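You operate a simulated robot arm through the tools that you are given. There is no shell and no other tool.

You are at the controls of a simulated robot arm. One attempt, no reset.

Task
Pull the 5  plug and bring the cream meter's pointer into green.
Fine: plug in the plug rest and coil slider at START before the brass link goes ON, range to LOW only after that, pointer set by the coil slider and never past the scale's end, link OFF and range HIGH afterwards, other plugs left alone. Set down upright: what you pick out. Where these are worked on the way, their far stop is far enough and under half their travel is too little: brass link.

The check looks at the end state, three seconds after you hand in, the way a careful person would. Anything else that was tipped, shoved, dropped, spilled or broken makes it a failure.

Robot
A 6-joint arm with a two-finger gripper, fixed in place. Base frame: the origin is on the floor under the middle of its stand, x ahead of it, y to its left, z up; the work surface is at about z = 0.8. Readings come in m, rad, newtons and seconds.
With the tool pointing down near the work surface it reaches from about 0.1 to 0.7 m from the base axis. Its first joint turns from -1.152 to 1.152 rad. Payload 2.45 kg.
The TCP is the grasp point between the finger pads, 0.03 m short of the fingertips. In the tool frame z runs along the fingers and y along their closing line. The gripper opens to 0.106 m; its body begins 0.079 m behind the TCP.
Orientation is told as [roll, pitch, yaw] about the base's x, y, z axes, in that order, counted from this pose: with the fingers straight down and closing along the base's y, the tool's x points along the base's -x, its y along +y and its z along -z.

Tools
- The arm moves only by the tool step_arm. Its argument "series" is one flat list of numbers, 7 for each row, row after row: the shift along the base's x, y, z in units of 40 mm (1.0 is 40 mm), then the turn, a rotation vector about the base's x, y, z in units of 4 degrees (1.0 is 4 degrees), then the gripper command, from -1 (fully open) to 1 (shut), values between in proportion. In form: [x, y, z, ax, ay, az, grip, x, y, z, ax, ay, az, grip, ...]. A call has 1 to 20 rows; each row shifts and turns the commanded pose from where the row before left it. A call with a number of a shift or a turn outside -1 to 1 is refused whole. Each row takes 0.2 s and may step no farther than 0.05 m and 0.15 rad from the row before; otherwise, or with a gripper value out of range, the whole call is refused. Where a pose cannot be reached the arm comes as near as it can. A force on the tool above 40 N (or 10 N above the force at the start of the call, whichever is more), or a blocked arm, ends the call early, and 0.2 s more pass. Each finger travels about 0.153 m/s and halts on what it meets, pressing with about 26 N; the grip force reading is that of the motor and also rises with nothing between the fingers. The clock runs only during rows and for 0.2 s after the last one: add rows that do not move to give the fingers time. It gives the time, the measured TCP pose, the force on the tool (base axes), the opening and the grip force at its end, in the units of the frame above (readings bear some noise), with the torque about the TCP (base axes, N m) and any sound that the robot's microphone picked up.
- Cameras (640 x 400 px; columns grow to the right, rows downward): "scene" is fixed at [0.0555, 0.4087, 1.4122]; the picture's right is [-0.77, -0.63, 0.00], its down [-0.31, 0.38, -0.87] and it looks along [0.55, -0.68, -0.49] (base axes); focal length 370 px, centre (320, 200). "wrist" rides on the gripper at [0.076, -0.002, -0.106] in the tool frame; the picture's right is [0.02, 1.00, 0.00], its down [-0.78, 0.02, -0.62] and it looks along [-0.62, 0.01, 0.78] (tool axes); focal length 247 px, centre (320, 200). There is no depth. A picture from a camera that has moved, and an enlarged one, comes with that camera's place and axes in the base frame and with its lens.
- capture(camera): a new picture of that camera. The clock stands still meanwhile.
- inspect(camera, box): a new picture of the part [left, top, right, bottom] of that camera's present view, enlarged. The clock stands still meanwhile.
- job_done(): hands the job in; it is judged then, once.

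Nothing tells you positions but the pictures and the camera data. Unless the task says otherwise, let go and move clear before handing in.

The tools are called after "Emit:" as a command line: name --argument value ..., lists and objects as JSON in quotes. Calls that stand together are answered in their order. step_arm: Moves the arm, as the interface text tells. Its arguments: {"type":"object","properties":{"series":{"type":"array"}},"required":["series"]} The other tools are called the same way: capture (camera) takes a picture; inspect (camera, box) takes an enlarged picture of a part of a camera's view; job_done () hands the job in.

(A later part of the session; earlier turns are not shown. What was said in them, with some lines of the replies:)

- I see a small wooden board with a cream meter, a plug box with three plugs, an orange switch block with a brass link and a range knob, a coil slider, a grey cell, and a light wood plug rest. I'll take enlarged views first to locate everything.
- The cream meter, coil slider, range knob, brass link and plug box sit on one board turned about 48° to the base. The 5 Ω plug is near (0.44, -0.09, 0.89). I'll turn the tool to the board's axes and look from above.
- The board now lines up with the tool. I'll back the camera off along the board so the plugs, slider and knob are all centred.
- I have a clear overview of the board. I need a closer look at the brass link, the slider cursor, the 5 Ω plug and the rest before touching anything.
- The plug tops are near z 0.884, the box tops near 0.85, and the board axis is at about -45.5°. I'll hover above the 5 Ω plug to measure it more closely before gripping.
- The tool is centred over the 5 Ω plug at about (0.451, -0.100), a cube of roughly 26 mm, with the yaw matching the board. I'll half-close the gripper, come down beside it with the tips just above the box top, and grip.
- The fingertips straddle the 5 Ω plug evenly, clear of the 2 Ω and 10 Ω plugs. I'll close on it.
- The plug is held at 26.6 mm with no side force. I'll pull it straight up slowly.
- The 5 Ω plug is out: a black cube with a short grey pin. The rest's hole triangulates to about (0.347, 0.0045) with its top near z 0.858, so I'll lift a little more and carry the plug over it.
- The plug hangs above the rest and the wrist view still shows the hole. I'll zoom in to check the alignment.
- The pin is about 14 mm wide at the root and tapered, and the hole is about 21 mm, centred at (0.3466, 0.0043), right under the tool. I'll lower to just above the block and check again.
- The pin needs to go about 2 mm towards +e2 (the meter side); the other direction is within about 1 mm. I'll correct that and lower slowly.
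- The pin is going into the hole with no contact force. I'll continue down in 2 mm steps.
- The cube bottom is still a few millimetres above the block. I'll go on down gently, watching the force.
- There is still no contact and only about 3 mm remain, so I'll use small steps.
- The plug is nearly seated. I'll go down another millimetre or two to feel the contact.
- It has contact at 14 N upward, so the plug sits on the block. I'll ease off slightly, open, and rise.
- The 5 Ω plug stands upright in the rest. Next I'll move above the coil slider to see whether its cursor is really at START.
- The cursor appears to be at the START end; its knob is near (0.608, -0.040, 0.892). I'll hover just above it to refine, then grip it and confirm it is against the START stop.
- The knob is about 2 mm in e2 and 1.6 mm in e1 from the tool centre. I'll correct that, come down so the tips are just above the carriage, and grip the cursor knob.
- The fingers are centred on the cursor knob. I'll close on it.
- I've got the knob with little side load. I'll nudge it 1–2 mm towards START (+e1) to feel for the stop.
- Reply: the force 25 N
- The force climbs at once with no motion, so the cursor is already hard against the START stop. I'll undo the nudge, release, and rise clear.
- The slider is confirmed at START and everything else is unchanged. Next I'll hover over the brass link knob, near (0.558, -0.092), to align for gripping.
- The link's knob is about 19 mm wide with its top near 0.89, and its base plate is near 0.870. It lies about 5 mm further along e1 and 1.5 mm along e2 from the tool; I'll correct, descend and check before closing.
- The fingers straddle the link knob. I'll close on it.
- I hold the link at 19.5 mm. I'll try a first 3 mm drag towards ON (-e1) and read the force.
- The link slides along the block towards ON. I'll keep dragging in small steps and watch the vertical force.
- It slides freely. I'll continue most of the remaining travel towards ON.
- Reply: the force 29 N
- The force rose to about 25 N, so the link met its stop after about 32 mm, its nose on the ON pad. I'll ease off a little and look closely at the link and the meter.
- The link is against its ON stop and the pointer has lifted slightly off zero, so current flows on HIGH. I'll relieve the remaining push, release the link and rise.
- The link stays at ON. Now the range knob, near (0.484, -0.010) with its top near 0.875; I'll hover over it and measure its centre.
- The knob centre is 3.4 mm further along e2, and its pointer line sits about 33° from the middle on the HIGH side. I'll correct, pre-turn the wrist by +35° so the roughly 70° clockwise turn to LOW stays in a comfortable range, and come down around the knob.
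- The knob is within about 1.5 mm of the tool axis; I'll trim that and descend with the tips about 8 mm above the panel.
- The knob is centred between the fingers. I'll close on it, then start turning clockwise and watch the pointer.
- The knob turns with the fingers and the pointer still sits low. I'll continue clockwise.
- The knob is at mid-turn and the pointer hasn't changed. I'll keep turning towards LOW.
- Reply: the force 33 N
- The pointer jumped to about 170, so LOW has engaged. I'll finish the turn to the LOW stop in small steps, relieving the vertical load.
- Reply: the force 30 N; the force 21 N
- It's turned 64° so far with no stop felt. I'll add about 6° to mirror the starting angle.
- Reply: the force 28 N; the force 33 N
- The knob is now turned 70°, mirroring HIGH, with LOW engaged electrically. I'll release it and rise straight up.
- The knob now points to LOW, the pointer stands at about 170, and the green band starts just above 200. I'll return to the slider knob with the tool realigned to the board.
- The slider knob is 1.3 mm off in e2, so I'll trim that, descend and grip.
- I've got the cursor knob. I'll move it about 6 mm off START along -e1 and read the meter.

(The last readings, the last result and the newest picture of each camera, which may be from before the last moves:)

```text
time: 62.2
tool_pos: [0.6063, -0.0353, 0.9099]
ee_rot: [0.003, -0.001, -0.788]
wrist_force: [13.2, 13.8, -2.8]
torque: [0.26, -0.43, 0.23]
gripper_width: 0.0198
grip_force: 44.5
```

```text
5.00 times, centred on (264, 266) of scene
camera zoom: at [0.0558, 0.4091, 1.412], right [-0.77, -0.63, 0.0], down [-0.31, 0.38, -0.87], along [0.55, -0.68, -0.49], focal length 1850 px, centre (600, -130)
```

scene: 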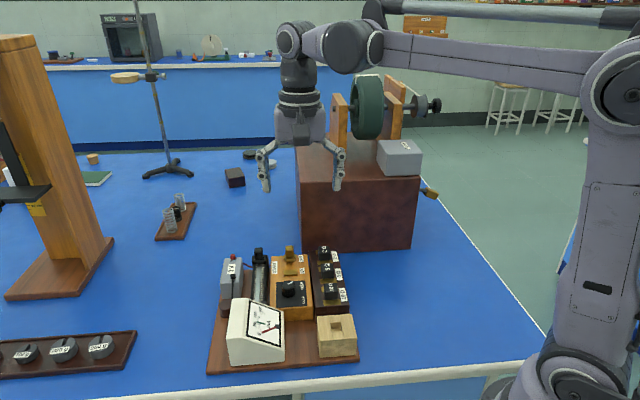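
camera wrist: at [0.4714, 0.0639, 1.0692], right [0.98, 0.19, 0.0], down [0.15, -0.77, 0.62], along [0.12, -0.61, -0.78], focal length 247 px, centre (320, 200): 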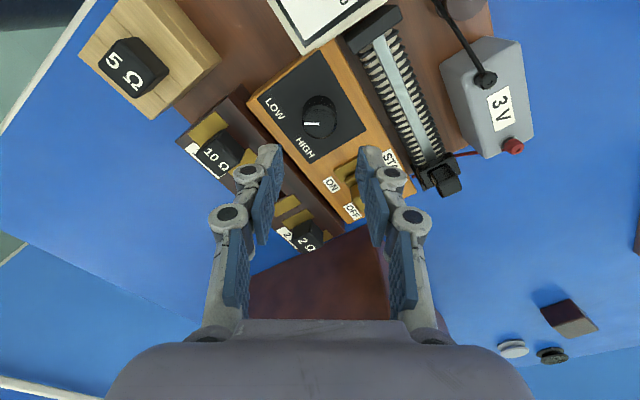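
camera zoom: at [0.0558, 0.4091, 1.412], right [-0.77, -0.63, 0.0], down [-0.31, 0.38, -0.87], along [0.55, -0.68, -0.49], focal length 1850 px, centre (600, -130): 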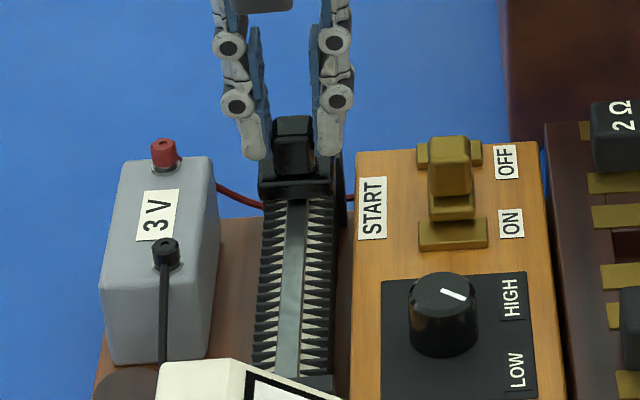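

The pointer rises slowly, by about 10 mA for 6 mm. There is a 19 N side load in e2, so I'll shift 0.8 mm that way while sliding on.

Emit:
step_arm --series '[0.014, 0.014, 0, 0, 0, 0, 1, 0, 0, 0, 0, 0, 0, 1]'

Emit:
step_arm --series '[-0.035, 0.0355, 0, 0, 0, 0, 1, -0.035, 0.0355, 0, 0, 0, 0, 1, -0.035, 0.0355, 0, 0, 0, 0, 1, -0.035, 0.0355, 0, 0, 0, 0, 1, 0, 0, 0, 0, 0, 0, 1, 0, 0, 0, 0, 0, 0, 1]'

Emit:
inspect --camera "scene" --box '[230, 295, 294, 345]'

```text
time: 62.8
tool_pos: [0.6061, -0.0353, 0.9099]
ee_rot: [0.002, 0.001, -0.791]
wrist_force: [9.9, 10.9, -6.8]
torque: [0.09, -0.53, 0.38]
gripper_width: 0.0195
grip_force: 44.9
```

```text
time: 64.2
tool_pos: [0.6005, -0.0287, 0.9098]
ee_rot: [0.001, -0.003, -0.791]
wrist_force: [10.6, 9.9, 5.6]
torque: [0.29, -0.19, 0.24]
gripper_width: 0.0197
grip_force: 44.3
```

```text
8.00 times, centred on (262, 320) of scene
camera zoom: at [0.0556, 0.409, 1.4121], right [-0.77, -0.63, 0.0], down [-0.31, 0.38, -0.87], along [0.55, -0.68, -0.49], focal length 2960 px, centre (784, -760)
```

zoom: 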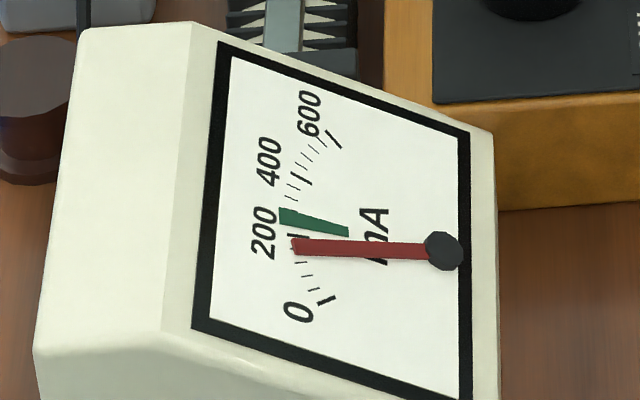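

At 15 mm of travel the pointer is just under 200. I'll slide another 12 mm.

Emit:
step_arm --series '[-0.05, 0.056, 0, 0, 0, 0, 1, -0.05, 0.056, 0, 0, 0, 0, 1, -0.05, 0.056, 0, 0, 0, 0, 1, -0.05, 0.056, 0, 0, 0, 0, 1, 0, 0, 0, 0, 0, 0, 1, 0, 0, 0, 0, 0, 0, 1]'

Emit:
inspect --camera "scene" --box '[230, 295, 294, 345]'

Emit:
inspect --camera "scene" --box '[200, 220, 370, 370]'

```text
time: 65.6
tool_pos: [0.5916, -0.0207, 0.9096]
ee_rot: [0.001, -0.002, -0.791]
wrist_force: [10.9, 10.2, 25.7]
torque: [0.34, -0.2, 0.22]
gripper_width: 0.0196
grip_force: 44.5
```

```text
8.00 times, centred on (262, 320) of scene
camera zoom: at [0.0552, 0.409, 1.4121], right [-0.77, -0.63, 0.0], down [-0.31, 0.38, -0.87], along [0.55, -0.68, -0.49], focal length 2960 px, centre (784, -760)
```

zoom: 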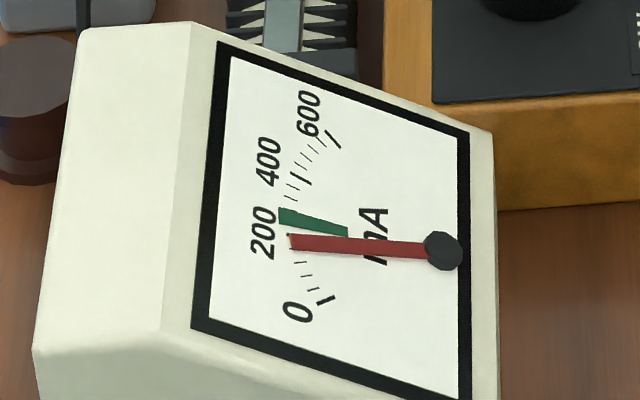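

```text
2.67 times, centred on (285, 295) of scene
camera zoom: at [0.0552, 0.409, 1.4121], right [-0.77, -0.63, 0.0], down [-0.31, 0.38, -0.87], along [0.55, -0.68, -0.49], focal length 986 px, centre (413, -53)
```

zoom: 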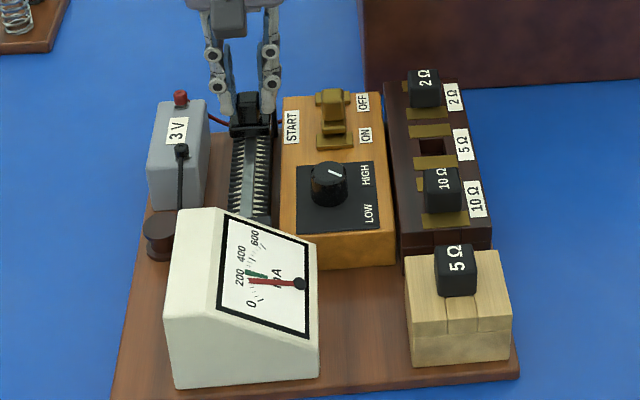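

The pointer is now right at about 200, near the green's lower edge. The knob line looks odd in this coarse view, so I'll check it closely before going on.

Emit:
inspect --camera "scene" --box '[260, 250, 324, 300]'

Emit:
capture --camera "wrist"

```text
8.00 times, centred on (292, 275) of scene
camera zoom: at [0.0552, 0.409, 1.4121], right [-0.77, -0.63, 0.0], down [-0.31, 0.38, -0.87], along [0.55, -0.68, -0.49], focal length 2960 px, centre (544, -400)
```

zoom: 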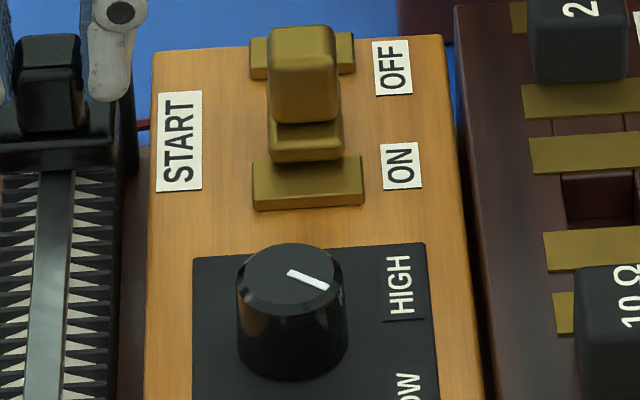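

```text
taken
camera wrist: at [0.5358, 0.031, 1.0161], right [0.7, 0.72, 0.0], down [0.56, -0.54, 0.62], along [0.45, -0.43, -0.78], focal length 247 px, centre (320, 200)
```

wrist: 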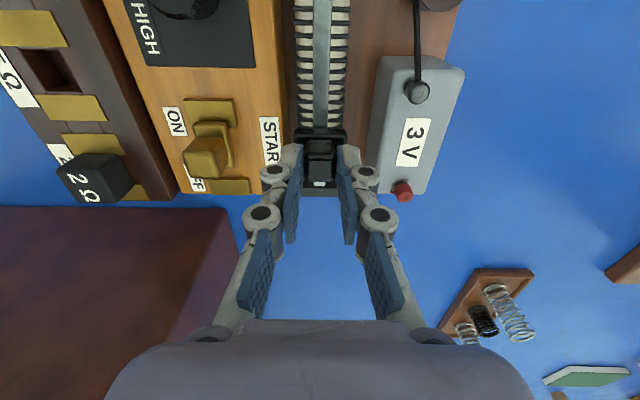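

The knob is still on LOW, so that was only resolution. I'll continue the slider another 10 mm, easing the vertical load.

Emit:
step_arm --series '[-0.05, 0.052, 0.008, 0, 0, 0, 1, -0.05, 0.052, 0, 0, 0, 0, 1, -0.05, 0.052, 0, 0, 0, 0, 1, -0.025, 0.026, 0, 0, 0, 0, 1, 0, 0, 0, 0, 0, 0, 1, 0, 0, 0, 0, 0, 0, 1]'

Emit:
inspect --camera "scene" --box '[230, 295, 294, 345]'

```text
time: 67.0
tool_pos: [0.5855, -0.0143, 0.9098]
ee_rot: [-0.001, -0.002, -0.791]
wrist_force: [6.1, 5.8, 17.2]
torque: [-0.26, -0.6, 0.26]
gripper_width: 0.0196
grip_force: 44.6
```

```text
8.00 times, centred on (262, 320) of scene
camera zoom: at [0.0553, 0.4089, 1.4121], right [-0.77, -0.63, 0.0], down [-0.31, 0.38, -0.87], along [0.55, -0.68, -0.49], focal length 2960 px, centre (784, -760)
```

zoom: 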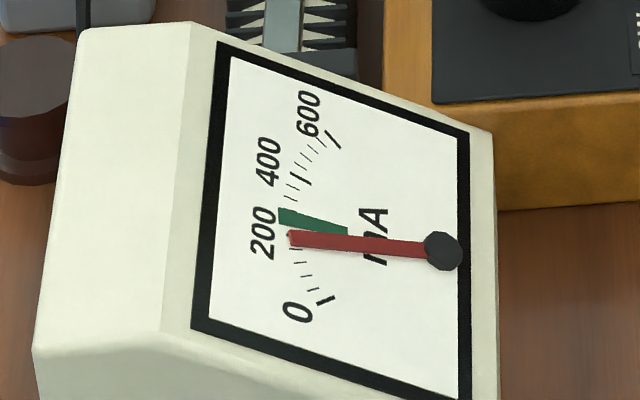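

The pointer is close to the green's edge. I'll slide another 15 mm in 3 mm steps.

Emit:
step_arm --series '[-0.0515, 0.0545, 0.004, 0, 0, 0, 1, -0.0515, 0.0545, 0, 0, 0, 0, 1, -0.0515, 0.0545, 0, 0, 0, 0, 1, -0.0515, 0.0545, 0, 0, 0, 0, 1, -0.0515, 0.0545, 0, 0, 0, 0, 1, 0, 0, 0, 0, 0, 0, 1, 0, 0, 0, 0, 0, 0, 1]'

Emit:
inspect --camera "scene" --box '[230, 295, 294, 345]'

Emit:
inspect --camera "scene" --box '[200, 220, 328, 320]'

```text
time: 68.6
tool_pos: [0.5744, -0.0027, 0.9096]
ee_rot: [-0.001, 0.0, -0.791]
wrist_force: [-1.7, -2.1, -10.2]
torque: [-0.59, -0.55, 0.28]
gripper_width: 0.0196
grip_force: 44.8
```

```text
8.00 times, centred on (262, 320) of scene
camera zoom: at [0.0556, 0.4087, 1.4122], right [-0.77, -0.63, 0.0], down [-0.31, 0.38, -0.87], along [0.55, -0.68, -0.49], focal length 2960 px, centre (784, -760)
```

zoom: 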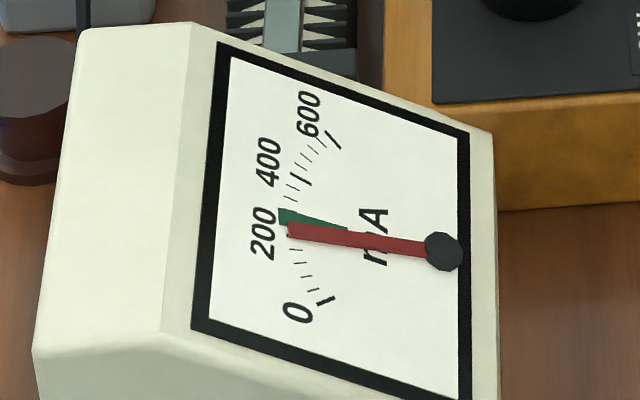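

```text
4.00 times, centred on (264, 270) of scene
camera zoom: at [0.0556, 0.4087, 1.4122], right [-0.77, -0.63, 0.0], down [-0.31, 0.38, -0.87], along [0.55, -0.68, -0.49], focal length 1480 px, centre (544, -80)
```

zoom: 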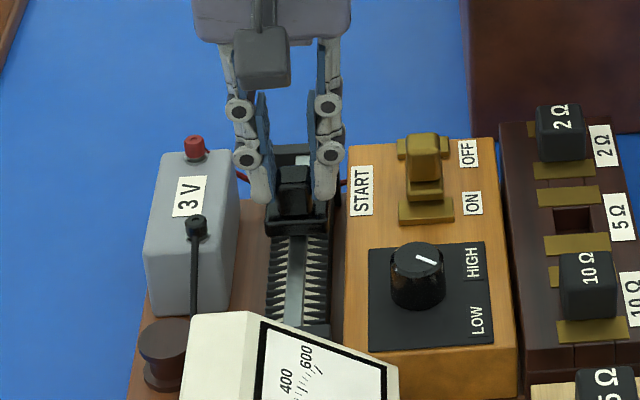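

The pointer is entering the green band from below. I'll slide 12 mm more.

Emit:
step_arm --series '[-0.0525, 0.0535, -0.002, 0, 0, 0, 1, -0.0525, 0.0535, 0, 0, 0, 0, 1, -0.0525, 0.0535, 0, 0, 0, 0, 1, -0.0525, 0.0535, 0, 0, 0, 0, 1, 0, 0, 0, 0, 0, 0, 1, 0, 0, 0, 0, 0, 0, 1]'

Emit:
inspect --camera "scene" --box '[230, 295, 294, 345]'

```text
time: 70.0
tool_pos: [0.565, 0.0044, 0.9116]
ee_rot: [-0.001, 0.0, -0.79]
wrist_force: [-9.5, -8.8, -26.3]
torque: [-0.54, -0.15, 0.31]
gripper_width: 0.0194
grip_force: 44.7
```

```text
8.00 times, centred on (262, 320) of scene
camera zoom: at [0.0557, 0.4085, 1.4122], right [-0.77, -0.63, 0.0], down [-0.31, 0.38, -0.87], along [0.55, -0.68, -0.49], focal length 2960 px, centre (784, -760)
```

zoom: 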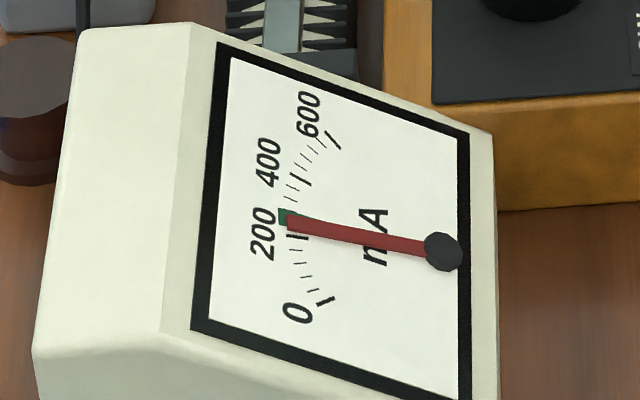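

The pointer now covers the lower part of the green from this angle, but it stands above the dial, so there is parallax. I'll look at the dial more closely before deciding.

Emit:
inspect --camera "scene" --box '[256, 302, 292, 332]'

Emit:
capture --camera "wrist"

```text
13.33 times, centred on (274, 317) of scene
camera zoom: at [0.0557, 0.4085, 1.4122], right [-0.77, -0.63, 0.0], down [-0.31, 0.38, -0.87], along [0.55, -0.68, -0.49], focal length 4933 px, centre (933, -1360)
```

zoom: 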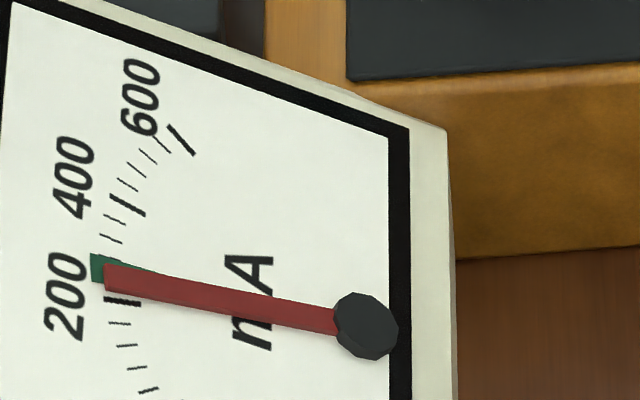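

```text
taken
camera wrist: at [0.5099, 0.0576, 1.0162], right [0.7, 0.72, 0.0], down [0.56, -0.54, 0.62], along [0.45, -0.43, -0.78], focal length 247 px, centre (320, 200)
```

wrist: 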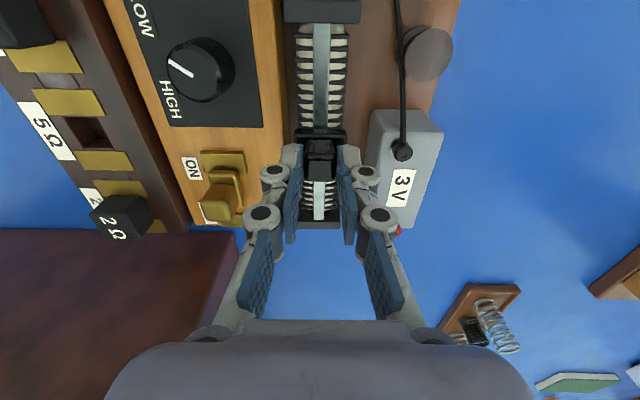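

Measured by angle from the needle's own pivot, the needle is just at the green's lower edge, with the 200 tick below it. The centre of the green is about 12 mm further, so I'll ease the side loads and slide on in smaller steps.

Emit:
step_arm --series '[-0.01, -0.01, -0.008, 0, 0, 0, 1, -0.035, 0.0352, 0, 0, 0, 0, 1, -0.035, 0.0352, 0, 0, 0, 0, 1, -0.035, 0.0352, 0, 0, 0, 0, 1, -0.035, 0.0352, 0, 0, 0, 0, 1, 0, 0, 0, 0, 0, 0, 1, 0, 0, 0, 0, 0, 0, 1]'

Emit:
inspect --camera "scene" --box '[256, 302, 292, 332]'

```text
time: 71.6
tool_pos: [0.5615, 0.0109, 0.9086]
ee_rot: [-0.001, 0.001, -0.79]
wrist_force: [-8.6, -11.0, -8.8]
torque: [0.03, 0.57, 0.26]
gripper_width: 0.0193
grip_force: 45.0
```

```text
13.33 times, centred on (274, 317) of scene
camera zoom: at [0.0554, 0.4085, 1.4122], right [-0.77, -0.63, 0.0], down [-0.31, 0.38, -0.87], along [0.55, -0.68, -0.49], focal length 4933 px, centre (933, -1360)
```

zoom: 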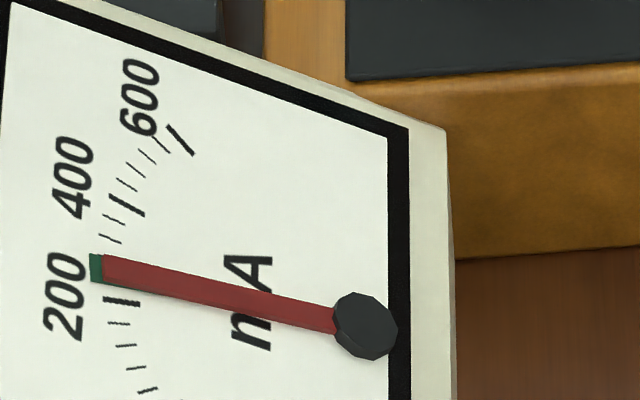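

By angle the needle is now inside the green, in its lower third. I'll go another 5 mm towards its centre.

Emit:
step_arm --series '[-0.04, 0.033, -0.003, 0, 0, 0, 1, -0.035, 0.034, 0, 0, 0, 0, 1, -0.017, 0.018, 0, 0, 0, 0, 1, 0, 0, 0, 0, 0, 0, 1, 0, 0, 0, 0, 0, 0, 1]'

Emit:
inspect --camera "scene" --box '[256, 302, 292, 332]'

Emit:
inspect --camera "scene" --box '[200, 230, 328, 330]'

```text
time: 72.8
tool_pos: [0.5566, 0.0149, 0.9096]
ee_rot: [0.001, 0.0, -0.789]
wrist_force: [-3.9, -5.9, -3.9]
torque: [-0.06, 0.18, 0.2]
gripper_width: 0.0196
grip_force: 44.3
```

```text
13.33 times, centred on (274, 317) of scene
camera zoom: at [0.0554, 0.4086, 1.4122], right [-0.77, -0.63, 0.0], down [-0.31, 0.38, -0.87], along [0.55, -0.68, -0.49], focal length 4933 px, centre (933, -1360)
```

zoom: 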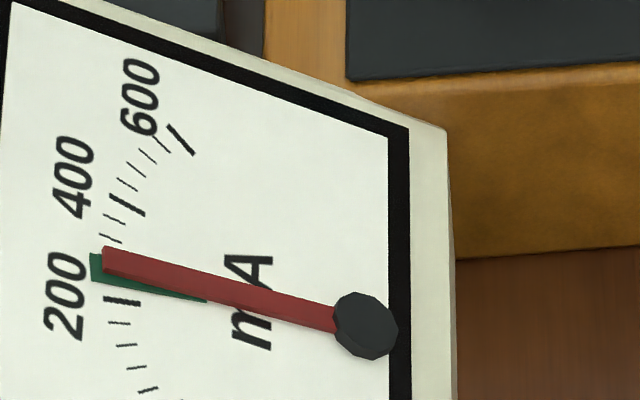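

```text
4.00 times, centred on (264, 280) of scene
camera zoom: at [0.0554, 0.4086, 1.4122], right [-0.77, -0.63, 0.0], down [-0.31, 0.38, -0.87], along [0.55, -0.68, -0.49], focal length 1480 px, centre (544, -120)
```

zoom: 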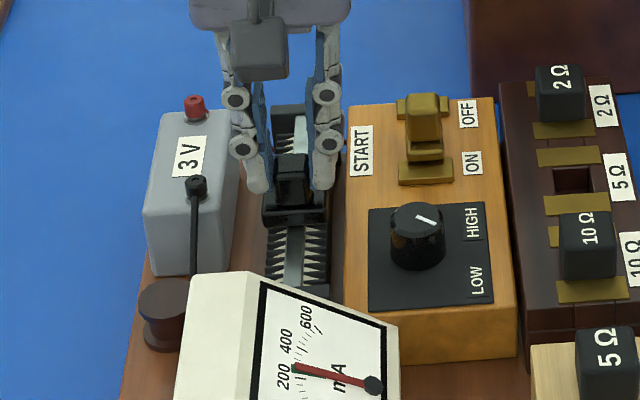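

The needle angle matches the centre of the green. I'll release the slider gently, rise, and confirm from a viewpoint above the dial with little parallax.

Emit:
step_arm --series '[0, 0, 0, 0, 0, 0, 0.7, 0, 0, 0, 0, 0, 0, 0.2, 0, 0, 0, 0, 0, 0, 0.2, 0, 0, 0.3, 0, 0, 0, 0.2, 0, 0, 0.6, 0, 0, 0, 0.2, 0, 0, 0.8, 0, 0, 0, 0.2, -0.4, 0.21, 0.3, 0, 0, 0, 0.2, -0.5, 0.27, 0, 0, 0, 0, 0.2, -0.5, 0.27, 0, 0, 0, 0, 0.2, -0.5, 0.27, 0, 0, 0, 0, 0.2, -0.14, 0.06, 0, 0, 0, 0, 0.2, 0, 0, 0, 0, 0, 0, 0.2, 0, 0, 0, 0, 0, 0, 0.2]'

Emit:
capture --camera "wrist"

Emit:
inspect --camera "scene" --box '[256, 302, 292, 332]'

```text
time: 75.6
tool_pos: [0.4755, 0.0572, 0.9914]
ee_rot: [0.001, 0.001, -0.79]
wrist_force: [0.1, -0.3, 0.3]
torque: [-0.02, 0.02, 0.0]
gripper_width: 0.0425
grip_force: 0.0
```

```text
taken
camera wrist: at [0.419, 0.1099, 1.0975], right [0.7, 0.72, 0.0], down [0.56, -0.54, 0.62], along [0.45, -0.43, -0.78], focal length 247 px, centre (320, 200)
```

wrist: 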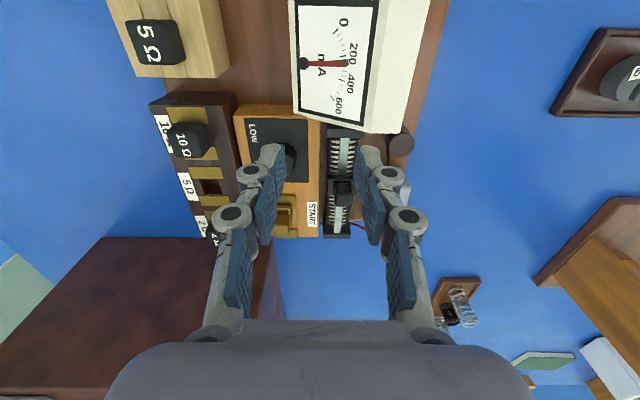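

```text
13.33 times, centred on (274, 317) of scene
camera zoom: at [0.0555, 0.4087, 1.4122], right [-0.77, -0.63, 0.0], down [-0.31, 0.38, -0.87], along [0.55, -0.68, -0.49], focal length 4933 px, centre (933, -1360)
```

zoom: 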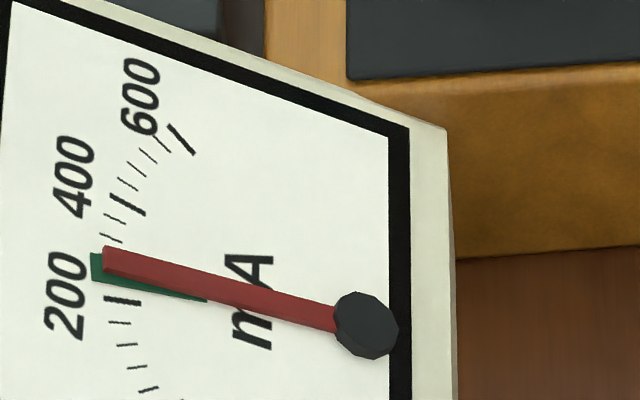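

Emit:
inspect --camera "wrist" --box '[290, 20, 386, 110]'

Emit:
inspect --camera "wrist" --box '[310, 40, 358, 80]'

```text
4.44 times, centred on (338, 65) of wrist
camera zoom: at [0.419, 0.1099, 1.0975], right [0.7, 0.72, 0.0], down [0.56, -0.54, 0.62], along [0.45, -0.43, -0.78], focal length 1098 px, centre (240, 800)
```

zoom: 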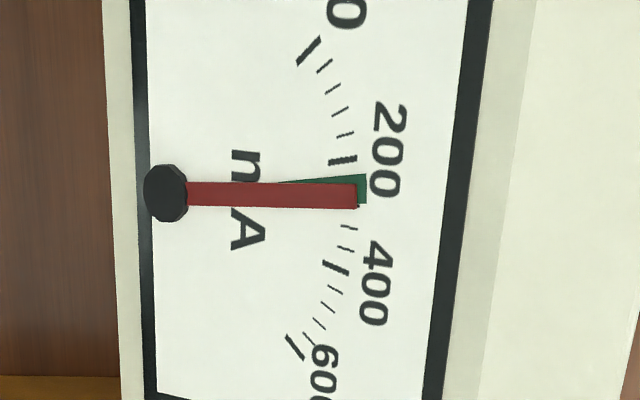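

```text
10.00 times, centred on (334, 60) of wrist
camera zoom: at [0.419, 0.1099, 1.0975], right [0.7, 0.72, 0.0], down [0.56, -0.54, 0.62], along [0.45, -0.43, -0.78], focal length 2470 px, centre (180, 1600)
```

zoom: 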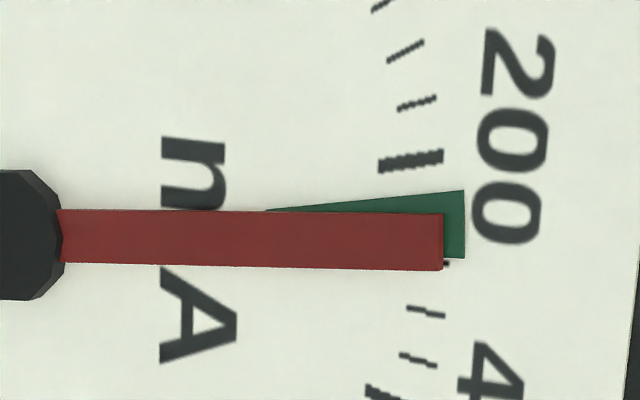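

From above the needle sits well inside the green band, slightly past its centre allowing for residual parallax. The setting holds with the gripper away; next I'll hover over the link to take it back to OFF.

Emit:
step_arm --series '[0.33, -0.646, 0, 0, 0, 0, 0.2, 0.33, -0.646, 0, 0, 0, 0, 0.2, 0.33, -0.646, 0, 0, 0, 0, 0.2, 0.33, -0.646, -0.2, 0, 0, 0, 0.2, 0.3275, -0.646, -0.45, 0, 0, 0, 0.2, 0, 0, 0, 0, 0, 0, 0.2, 0, 0, 0, 0, 0, 0, 0.2]'

Emit:
inspect --camera "wrist" --box '[240, 70, 400, 170]'

Emit:
inspect --camera "scene" --box '[256, 302, 292, 332]'

```text
time: 77.2
tool_pos: [0.5408, -0.0705, 0.9626]
ee_rot: [0.001, 0.0, -0.791]
wrist_force: [0.6, 0.1, -0.1]
torque: [-0.01, -0.02, 0.01]
gripper_width: 0.0423
grip_force: 0.0
```

```text
4.00 times, centred on (320, 120) of wrist
camera zoom: at [0.4855, -0.0189, 1.0694], right [0.7, 0.72, 0.0], down [0.56, -0.54, 0.62], along [0.45, -0.43, -0.78], focal length 988 px, centre (320, 520)
```

zoom: 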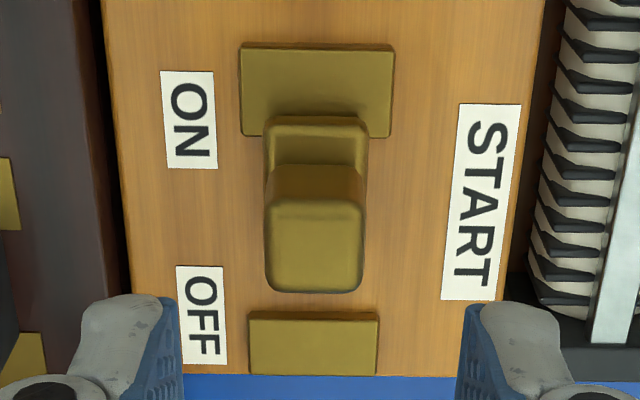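

```text
13.33 times, centred on (274, 317) of scene
camera zoom: at [0.0555, 0.4087, 1.4122], right [-0.77, -0.63, 0.0], down [-0.31, 0.38, -0.87], along [0.55, -0.68, -0.49], focal length 4933 px, centre (933, -1360)
```

zoom: 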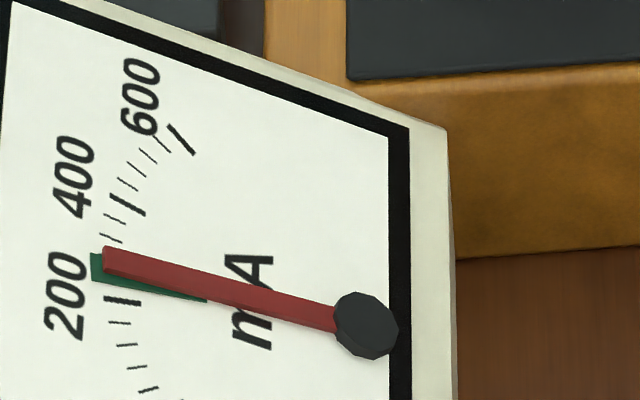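

The link knob is aligned in e1 and 1.3 mm off in e2. I'll trim, descend and grip it.

Emit:
step_arm --series '[-0.022, -0.0215, -0.3, 0, 0, 0, 0.2, 0, 0, -0.4, 0, 0, 0, 0.2, 0, 0, -0.4, 0, 0, 0, 0.2, 0, 0, -0.22, 0, 0, 0, 0.2, 0, 0, 0, 0, 0, 0, 0.2, 0, 0, 0, 0, 0, 0, 0.5, 0, 0, 0, 0, 0, 0, 0.7, 0, 0, 0, 0, 0, 0, 1, 0, 0, 0, 0, 0, 0, 1]'

Emit:
inspect --camera "wrist" --box '[240, 110, 400, 210]'

Emit:
inspect --camera "scene" --box '[256, 302, 292, 332]'

```text
time: 79.2
tool_pos: [0.5423, -0.0715, 0.9103]
ee_rot: [0.001, 0.001, -0.791]
wrist_force: [1.8, 0.4, -4.5]
torque: [0.01, -0.02, 0.4]
gripper_width: 0.0198
grip_force: 44.5
```

```text
4.00 times, centred on (320, 160) of wrist
camera zoom: at [0.4852, -0.0202, 1.0166], right [0.69, 0.72, 0.0], down [0.56, -0.54, 0.62], along [0.45, -0.43, -0.78], focal length 988 px, centre (320, 360)
```

zoom: 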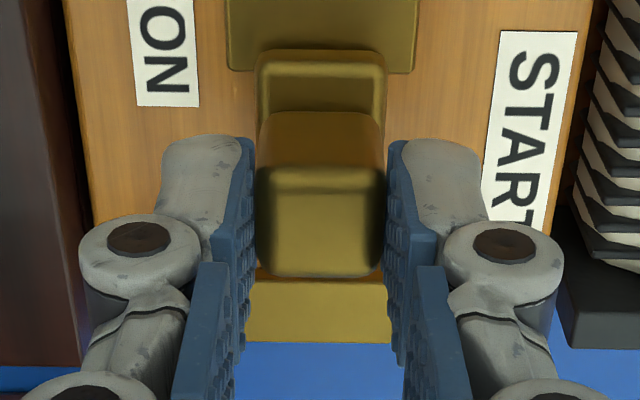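

```text
13.33 times, centred on (274, 317) of scene
camera zoom: at [0.0556, 0.4088, 1.4121], right [-0.77, -0.63, 0.0], down [-0.31, 0.38, -0.87], along [0.55, -0.68, -0.49], focal length 4933 px, centre (933, -1360)
```

zoom: 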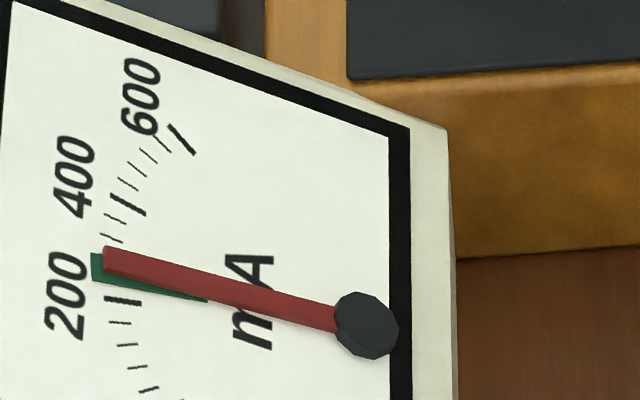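

The link is held and the needle is still in green. I'll slide it back towards OFF (+e1) most of the way, then finish gently.

Emit:
step_arm --series '[0.035, -0.0356, 0, 0, 0, 0, 1, 0.07, -0.0713, 0, 0, 0, 0, 1, 0.07, -0.0713, 0, 0, 0, 0, 1, 0.07, -0.0713, 0, 0, 0, 0, 1, 0.07, -0.0713, 0, 0, 0, 0, 1, 0.07, -0.0713, 0, 0, 0, 0, 1, 0.07, -0.0713, 0, 0, 0, 0, 1, 0, 0, 0, 0, 0, 0, 1]'

Emit:
inspect --camera "scene" --box '[220, 236, 332, 336]'

```text
time: 81.0
tool_pos: [0.5599, -0.09, 0.9104]
ee_rot: [0.004, 0.002, -0.788]
wrist_force: [12.6, 12.9, -6.5]
torque: [0.22, -0.35, 0.37]
gripper_width: 0.02
grip_force: 44.7
```

```text
4.00 times, centred on (276, 286) of scene
camera zoom: at [0.0559, 0.409, 1.412], right [-0.77, -0.63, 0.0], down [-0.31, 0.38, -0.87], along [0.55, -0.68, -0.49], focal length 1480 px, centre (496, -144)
```

zoom: 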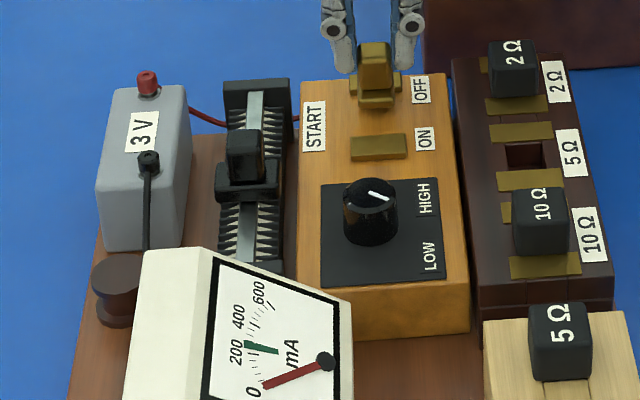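

The pointer has dropped to zero and the link is near OFF. I'll push the last few millimetres to its OFF stop, watching the force.

Emit:
step_arm --series '[0.014, 0.014, 0, 0, 0, 0, 1, 0.0263, -0.0267, 0, 0, 0, 0, 1, 0.0263, -0.0267, 0, 0, 0, 0, 1, 0, 0, 0, 0, 0, 0, 1]'

Emit:
step_arm --series '[0.0263, -0.0267, 0, 0, 0, 0, 1, 0.0175, -0.0178, 0, 0, 0, 0, 1, 0, 0, 0, 0, 0, 0, 1]'

Emit:
inspect --camera "scene" --box '[260, 226, 324, 276]'

```text
time: 82.0
tool_pos: [0.5618, -0.0919, 0.9106]
ee_rot: [-0.001, 0.0, -0.792]
wrist_force: [7.7, 8.6, -15.1]
torque: [0.16, -0.21, 0.37]
gripper_width: 0.0196
grip_force: 44.9
```

```text
time: 82.8
tool_pos: [0.5631, -0.0935, 0.9103]
ee_rot: [-0.001, 0.002, -0.788]
wrist_force: [-5.2, 15.5, -21.0]
torque: [-0.07, -0.31, 0.37]
gripper_width: 0.0197
grip_force: 44.7
```

```text
8.00 times, centred on (292, 251) of scene
camera zoom: at [0.0557, 0.4091, 1.412], right [-0.77, -0.63, 0.0], down [-0.31, 0.38, -0.87], along [0.55, -0.68, -0.49], focal length 2960 px, centre (544, -208)
```

zoom: 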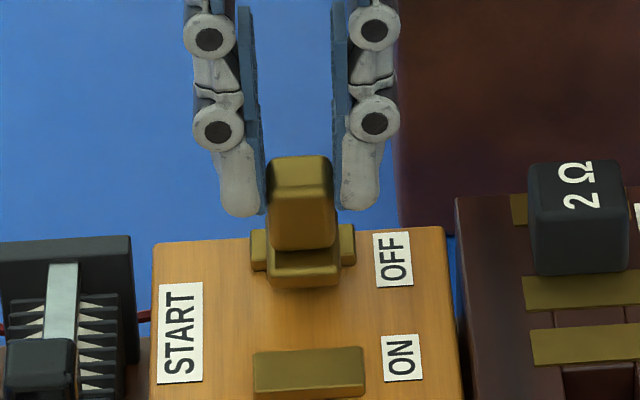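

The link is back against its OFF stop, at the same place as at the start, with the pointer at zero. I'll relieve, release and rise.

Emit:
step_arm --series '[-0.008, 0.017, -0.004, 0, 0, 0, 1, 0, 0, 0, 0, 0, 0, 1, 0, 0, 0, 0, 0, 0, 0.6, 0, 0, 0, 0, 0, 0, 0.2, 0, 0, 0, 0, 0, 0, 0.2, 0, 0, 0.3, 0, 0, 0, 0.2, 0, 0, 0.5, 0, 0, 0, 0.2, 0, 0, 0.6, 0, 0, 0, 0.2, 0, 0, 0, 0, 0, 0, 0.2]'

Emit:
inspect --camera "scene" --box '[220, 236, 332, 336]'

Emit:
inspect --camera "wrist" --box '[240, 70, 400, 170]'

```text
time: 84.8
tool_pos: [0.564, -0.0949, 0.9679]
ee_rot: [0.0, 0.0, -0.79]
wrist_force: [0.4, 0.7, -0.2]
torque: [0.0, 0.01, 0.01]
gripper_width: 0.0423
grip_force: 0.0
```

```text
4.00 times, centred on (276, 286) of scene
camera zoom: at [0.0555, 0.4087, 1.4122], right [-0.77, -0.63, 0.0], down [-0.31, 0.38, -0.87], along [0.55, -0.68, -0.49], focal length 1480 px, centre (496, -144)
```

zoom: 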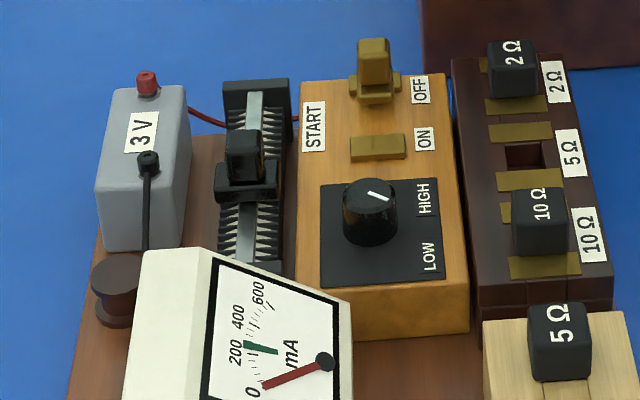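

```text
4.00 times, centred on (320, 120) of wrist
camera zoom: at [0.5075, -0.0433, 1.0742], right [0.7, 0.72, 0.0], down [0.56, -0.54, 0.62], along [0.45, -0.43, -0.78], focal length 988 px, centre (320, 520)
```

zoom: 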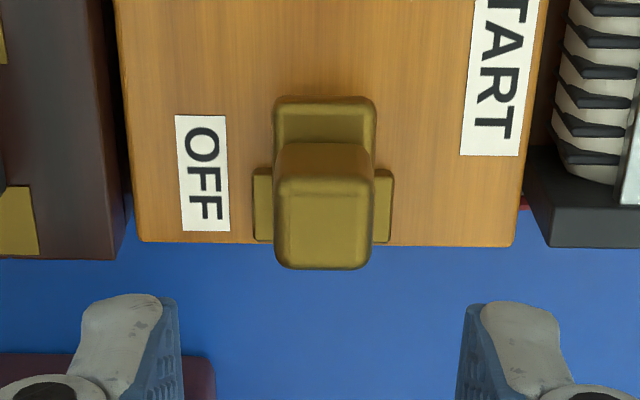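

The link is at OFF and the slider stays at its setting. Next I'll go to the range knob with the tool turned to the LOW angle.

Emit:
step_arm --series '[-0.215, 0.239, 0, 0, 0, -0.972, 0.15, -0.215, 0.239, 0, 0, 0, -0.972, 0.15, -0.215, 0.239, 0, 0, 0, -0.972, 0.15, -0.215, 0.239, 0, 0, 0, -0.972, 0.15, -0.215, 0.239, 0, 0, 0, -0.972, 0.15, -0.215, 0.239, 0, 0, 0, -0.972, 0.15, -0.215, 0.239, 0, 0, 0, -0.972, 0.15, -0.215, 0.239, 0, 0, 0, -0.972, 0.15, -0.215, 0.238, 0, 0, 0, -0.972, 0.15, 0, 0, 0, 0, 0, 0, 0.15, 0, 0, 0, 0, 0, 0, 0.15]'

Emit:
inspect --camera "wrist" --box '[240, 60, 400, 160]'

```text
time: 87.2
tool_pos: [0.4851, -0.0075, 0.9667]
ee_rot: [-0.001, -0.001, -1.403]
wrist_force: [0.0, 0.0, -0.2]
torque: [-0.02, -0.02, -0.03]
gripper_width: 0.045
grip_force: 0.0
```

```text
4.00 times, centred on (320, 110) of wrist
camera zoom: at [0.4691, 0.0667, 1.0737], right [0.98, 0.19, 0.0], down [0.15, -0.77, 0.62], along [0.12, -0.61, -0.78], focal length 988 px, centre (320, 560)
```

zoom: 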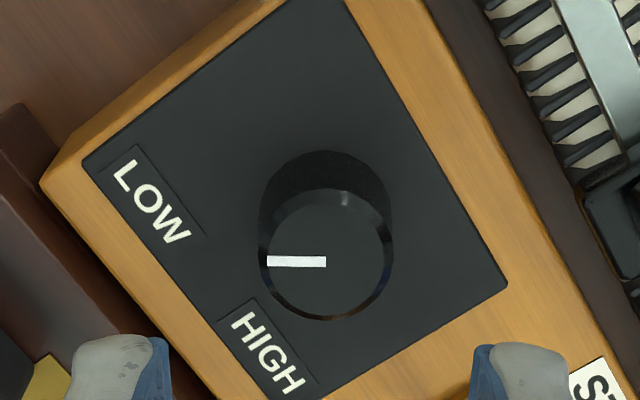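

The knob is within about 1 mm of the axis. I'll trim, descend, grip, and start turning anticlockwise towards HIGH.

Emit:
step_arm --series '[0.022, -0.024, -0.4, 0, 0, 0, 0.15, 0, 0, -0.5, 0, 0, 0, 0.15, 0, 0, -0.5, 0, 0, 0, 0.15, 0, 0, -0.3, 0, 0, 0, 0.15, 0, 0, -0.2, 0, 0, 0, 0.15, 0, 0, 0, 0, 0, 0, 0.15]'

Emit:
inspect --camera "wrist" --box '[240, 110, 400, 210]'

Emit:
inspect --camera "scene" --box '[230, 240, 326, 330]'

```text
time: 88.6
tool_pos: [0.4872, -0.0092, 0.8899]
ee_rot: [0.0, 0.0, -1.401]
wrist_force: [0.6, -0.1, 0.4]
torque: [0.0, 0.03, 0.0]
gripper_width: 0.0454
grip_force: 0.0
```

```text
4.00 times, centred on (320, 160) of wrist
camera zoom: at [0.4703, 0.0648, 0.9972], right [0.98, 0.19, 0.0], down [0.15, -0.77, 0.62], along [0.12, -0.61, -0.78], focal length 988 px, centre (320, 360)
```

zoom: 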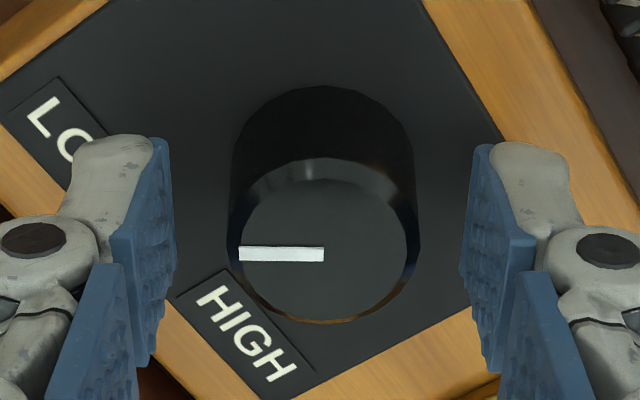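

```text
4.44 times, centred on (278, 285) of scene
camera zoom: at [0.0555, 0.4087, 1.4122], right [-0.77, -0.63, 0.0], down [-0.31, 0.38, -0.87], along [0.55, -0.68, -0.49], focal length 1644 px, centre (507, -178)
```

zoom: 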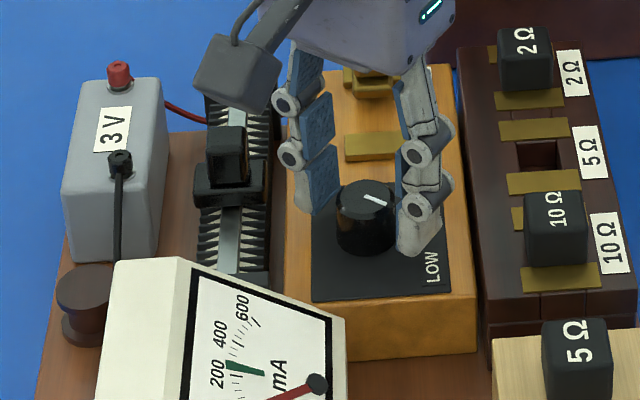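

The knob is centred and the slider knob is clear of the fingers. I'll close and turn anticlockwise.

Emit:
step_arm --series '[0, 0, 0, 0, 0, 0, 0.4, 0, 0, 0, 0, 0, 0, 0.6, 0, 0, 0, 0, 0, 0, 1, 0, 0, 0, 0, 0, 0, 1]'

Emit:
step_arm --series '[0, 0, 0, 0, 0, 0.5, 1, 0, 0, 0, 0, 0, 0.75, 1, 0, 0, 0, 0, 0, 0.75, 1, 0, 0, 0, 0, 0, 0.75, 1, 0, 0, 0, 0, 0, 0.75, 1, 0, 0, 0, 0, 0, 0.75, 1, 0, 0, 0, 0, 0, 0, 1]'

Emit:
inspect --camera "scene" --box '[230, 240, 326, 330]'

```text
time: 89.6
tool_pos: [0.4869, -0.0093, 0.8903]
ee_rot: [0.002, -0.001, -1.401]
wrist_force: [5.4, 0.2, -1.5]
torque: [0.04, -0.16, 0.0]
gripper_width: 0.0292
grip_force: 44.5
```

```text
time: 91.2
tool_pos: [0.4881, -0.0087, 0.8906]
ee_rot: [0.0, 0.0, -1.105]
wrist_force: [7.8, 0.2, 24.3]
torque: [0.19, -0.14, 0.02]
gripper_width: 0.0291
grip_force: 45.8
```

```text
4.44 times, centred on (278, 285) of scene
camera zoom: at [0.0553, 0.4087, 1.4122], right [-0.77, -0.63, 0.0], down [-0.31, 0.38, -0.87], along [0.55, -0.68, -0.49], focal length 1644 px, centre (507, -178)
```

zoom: 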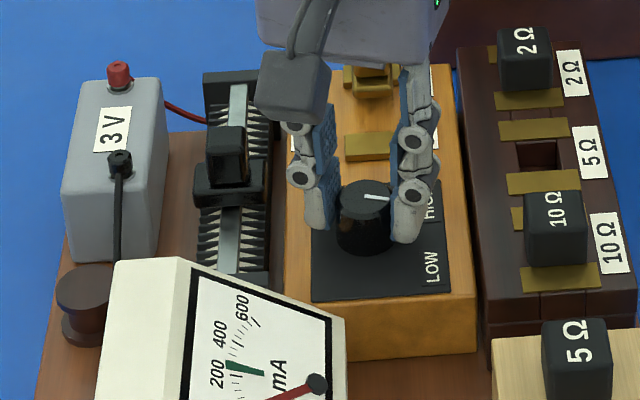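

It turns with the fingers. I'll ease the vertical load and continue anticlockwise.

Emit:
step_arm --series '[0, 0, 0.008, 0, 0, 0.75, 1, 0, 0, 0, 0, 0, 0.75, 1, 0, 0, 0, 0, 0, 0.75, 1, 0, 0, 0, 0, 0, 0.75, 1, 0, 0, 0, 0, 0, 0.75, 1, 0, 0, 0, 0, 0, 0.75, 1, 0, 0, 0, 0, 0, 0.75, 1, 0, 0, 0, 0, 0, 0.75, 1, 0, 0, 0, 0, 0, 0, 1]'

Emit:
inspect --camera "scene" --box '[230, 240, 326, 330]'

```text
time: 93.2
tool_pos: [0.4868, -0.008, 0.8912]
ee_rot: [0.002, -0.003, -0.685]
wrist_force: [10.3, -3.5, -10.5]
torque: [-0.44, -0.78, -0.03]
gripper_width: 0.0294
grip_force: 45.0
```

```text
4.44 times, centred on (278, 285) of scene
camera zoom: at [0.0559, 0.4086, 1.4122], right [-0.77, -0.63, 0.0], down [-0.31, 0.38, -0.87], along [0.55, -0.68, -0.49], focal length 1644 px, centre (507, -178)
```

zoom: 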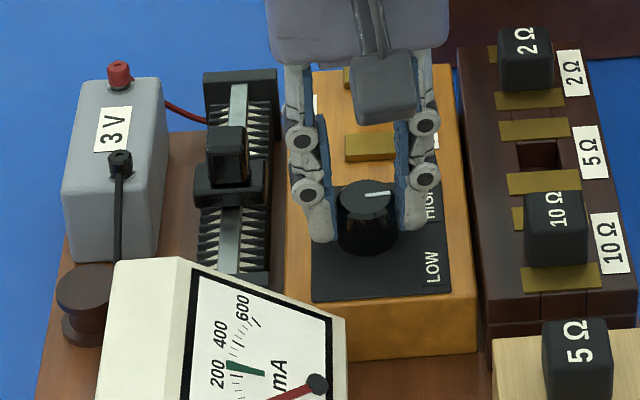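

The knob has passed mid-turn. I'll finish the remaining 29° to HIGH.

Emit:
step_arm --series '[0, 0, -0.003, 0, 0, 0.75, 1, 0, 0, 0, 0, 0, 0.75, 1, 0, 0, 0, 0, 0, 0.75, 1, 0, 0, 0, 0, 0, 0.75, 1, 0, 0, 0, 0, 0, 0.75, 1, 0, 0, 0, 0, 0, 0.75, 1, 0, 0, 0, 0, 0, 0.75, 1, 0, 0, 0, 0, 0, 0.75, 1, 0, 0, 0, 0, 0, 0.75, 1, 0, 0, 0, 0, 0, 0, 1]'

Emit:
step_arm --series '[0, 0, 0, 0, 0, 0.45, 1, 0, 0, 0, 0, 0, 0, 1]'

Emit:
inspect --camera "scene" --box '[230, 240, 326, 330]'

Emit:
inspect --camera "wrist" --box '[240, 110, 400, 210]'

```text
time: 95.4
tool_pos: [0.4876, -0.0082, 0.8919]
ee_rot: [-0.002, -0.002, -0.216]
wrist_force: [10.6, -2.2, -8.3]
torque: [-0.06, -0.27, 0.04]
gripper_width: 0.0294
grip_force: 44.3
```

```text
time: 96.0
tool_pos: [0.4871, -0.0091, 0.8907]
ee_rot: [0.002, 0.0, -0.183]
wrist_force: [6.3, -0.9, -3.3]
torque: [-0.14, -0.74, -0.07]
gripper_width: 0.0288
grip_force: 44.7
```

```text
4.44 times, centred on (278, 285) of scene
camera zoom: at [0.0557, 0.4087, 1.4122], right [-0.77, -0.63, 0.0], down [-0.31, 0.38, -0.87], along [0.55, -0.68, -0.49], focal length 1644 px, centre (507, -178)
```

zoom: 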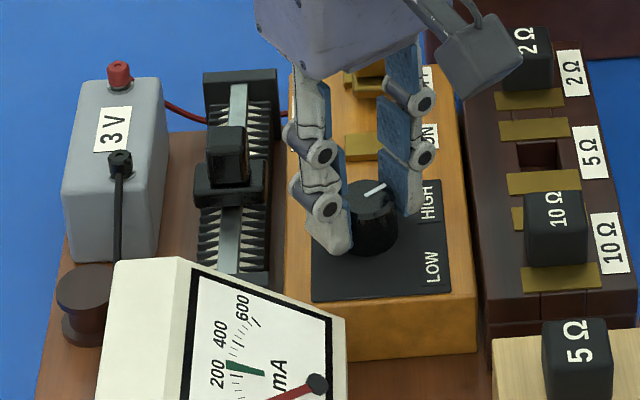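

```text
4.00 times, centred on (320, 160) of wrist
camera zoom: at [0.4101, 0.0025, 0.9974], right [0.16, 0.99, 0.0], down [0.77, -0.13, 0.62], along [0.61, -0.1, -0.78], focal length 988 px, centre (320, 360)
```

zoom: 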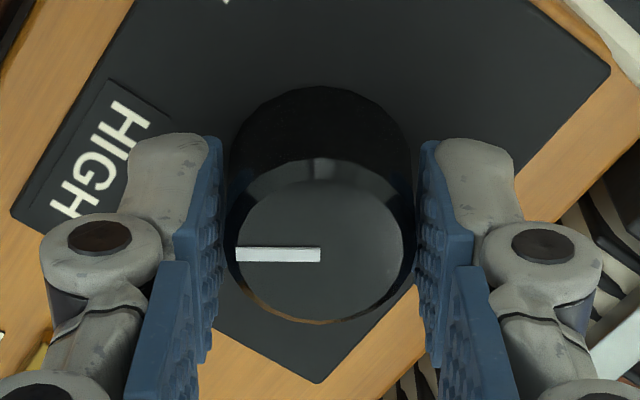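

The knob line is back at its original HIGH angle. I'll release it, rise well clear and inspect everything.

Emit:
step_arm --series '[0, 0, 0, 0, 0, 0, 0.6, 0, 0, 0, 0, 0, 0, 0.15, 0, 0, 0, 0, 0, 0, 0.15, 0, 0, 0.4, 0, 0, 0, 0.15, 0, 0, 0.7, 0, 0, 0, 0.15, 0, 0, 0.9, 0, 0, 0, 0.15, 0, 0, 1, 0, 0, 0, 0.15, 0, 0, 1, 0, 0, 0, 0.15, -0.4, 0.2, 0.9, 0, 0, 0, 0, -0.5, 0.3, 0.5, 0, 0, 0, 0, -0.5, 0.3, 0, 0, 0, 0, 0, -0.5, 0.3, 0, 0, 0, 0, 0, 0, 0, 0, 0, 0, 0, 0]'

Emit:
capture --camera "scene"

Emit:
inspect --camera "scene" --box '[200, 235, 370, 380]'

Emit:
capture --camera "wrist"

```text
time: 98.8
tool_pos: [0.4099, 0.0357, 1.1073]
ee_rot: [0.001, 0.001, -0.184]
wrist_force: [-0.2, 0.3, -0.6]
torque: [-0.01, -0.01, 0.01]
gripper_width: 0.0531
grip_force: 0.0
```

```text
taken
```

scene: 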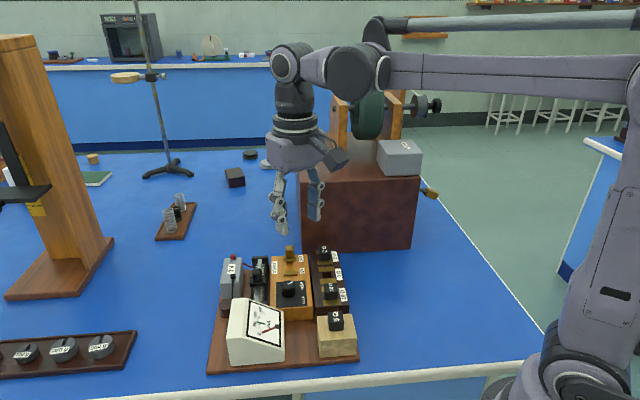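

```text
2.76 times, centred on (285, 308) of scene
camera zoom: at [0.0555, 0.4087, 1.4122], right [-0.77, -0.63, 0.0], down [-0.31, 0.38, -0.87], along [0.55, -0.68, -0.49], focal length 1020 px, centre (417, -97)
```

zoom: 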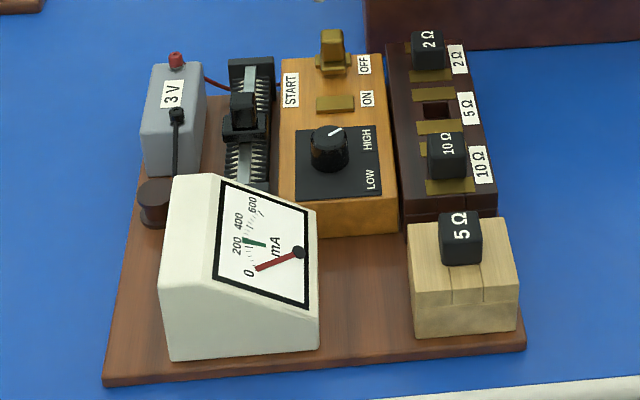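

```text
taken
camera wrist: at [0.3327, 0.0462, 1.213], right [0.16, 0.99, 0.0], down [0.77, -0.13, 0.62], along [0.61, -0.1, -0.78], focal length 247 px, centre (320, 200)
```

wrist: 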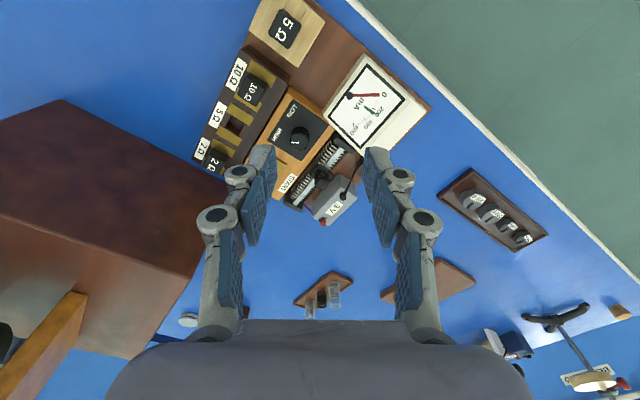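

The 5 Ω plug stands upright in the rest, the other plugs are untouched, the link is at OFF, the range is at HIGH, and the slider is at the setting that put the pointer in the green. The board hasn't shifted, the arm is clear and the gripper is open, so I'm handing in.

Emit:
job_done

```text
The job is handed in.
```

I pulled the 5 Ω plug and set the cream meter's pointer in the green with the coil slider. The job is handed in, but I haven't seen the verdict.

- **Plug:** it stands upright in the plug rest, and I did not touch the 2 Ω and 10 Ω plugs.
- **Before switching on:** the slider was already against its START stop. I pushed it lightly to check before moving the brass link.
- **Link and range:** the link went to its ON stop before I turned the range to LOW.
- **Pointer:** it rose from about 170 into the green in small steps and never came near the scale's end. It sits near the middle of the green or somewhat above it. The needle stands off the dial, so the two views differ a little.
- **Afterwards:** the link is back at its OFF stop and the range is at HIGH, in that order. The pointer has dropped to zero, and the slider stays where it was set.

In the last pictures the board and everything on it look undisturbed, and the arm is clear with nothing in the gripper.
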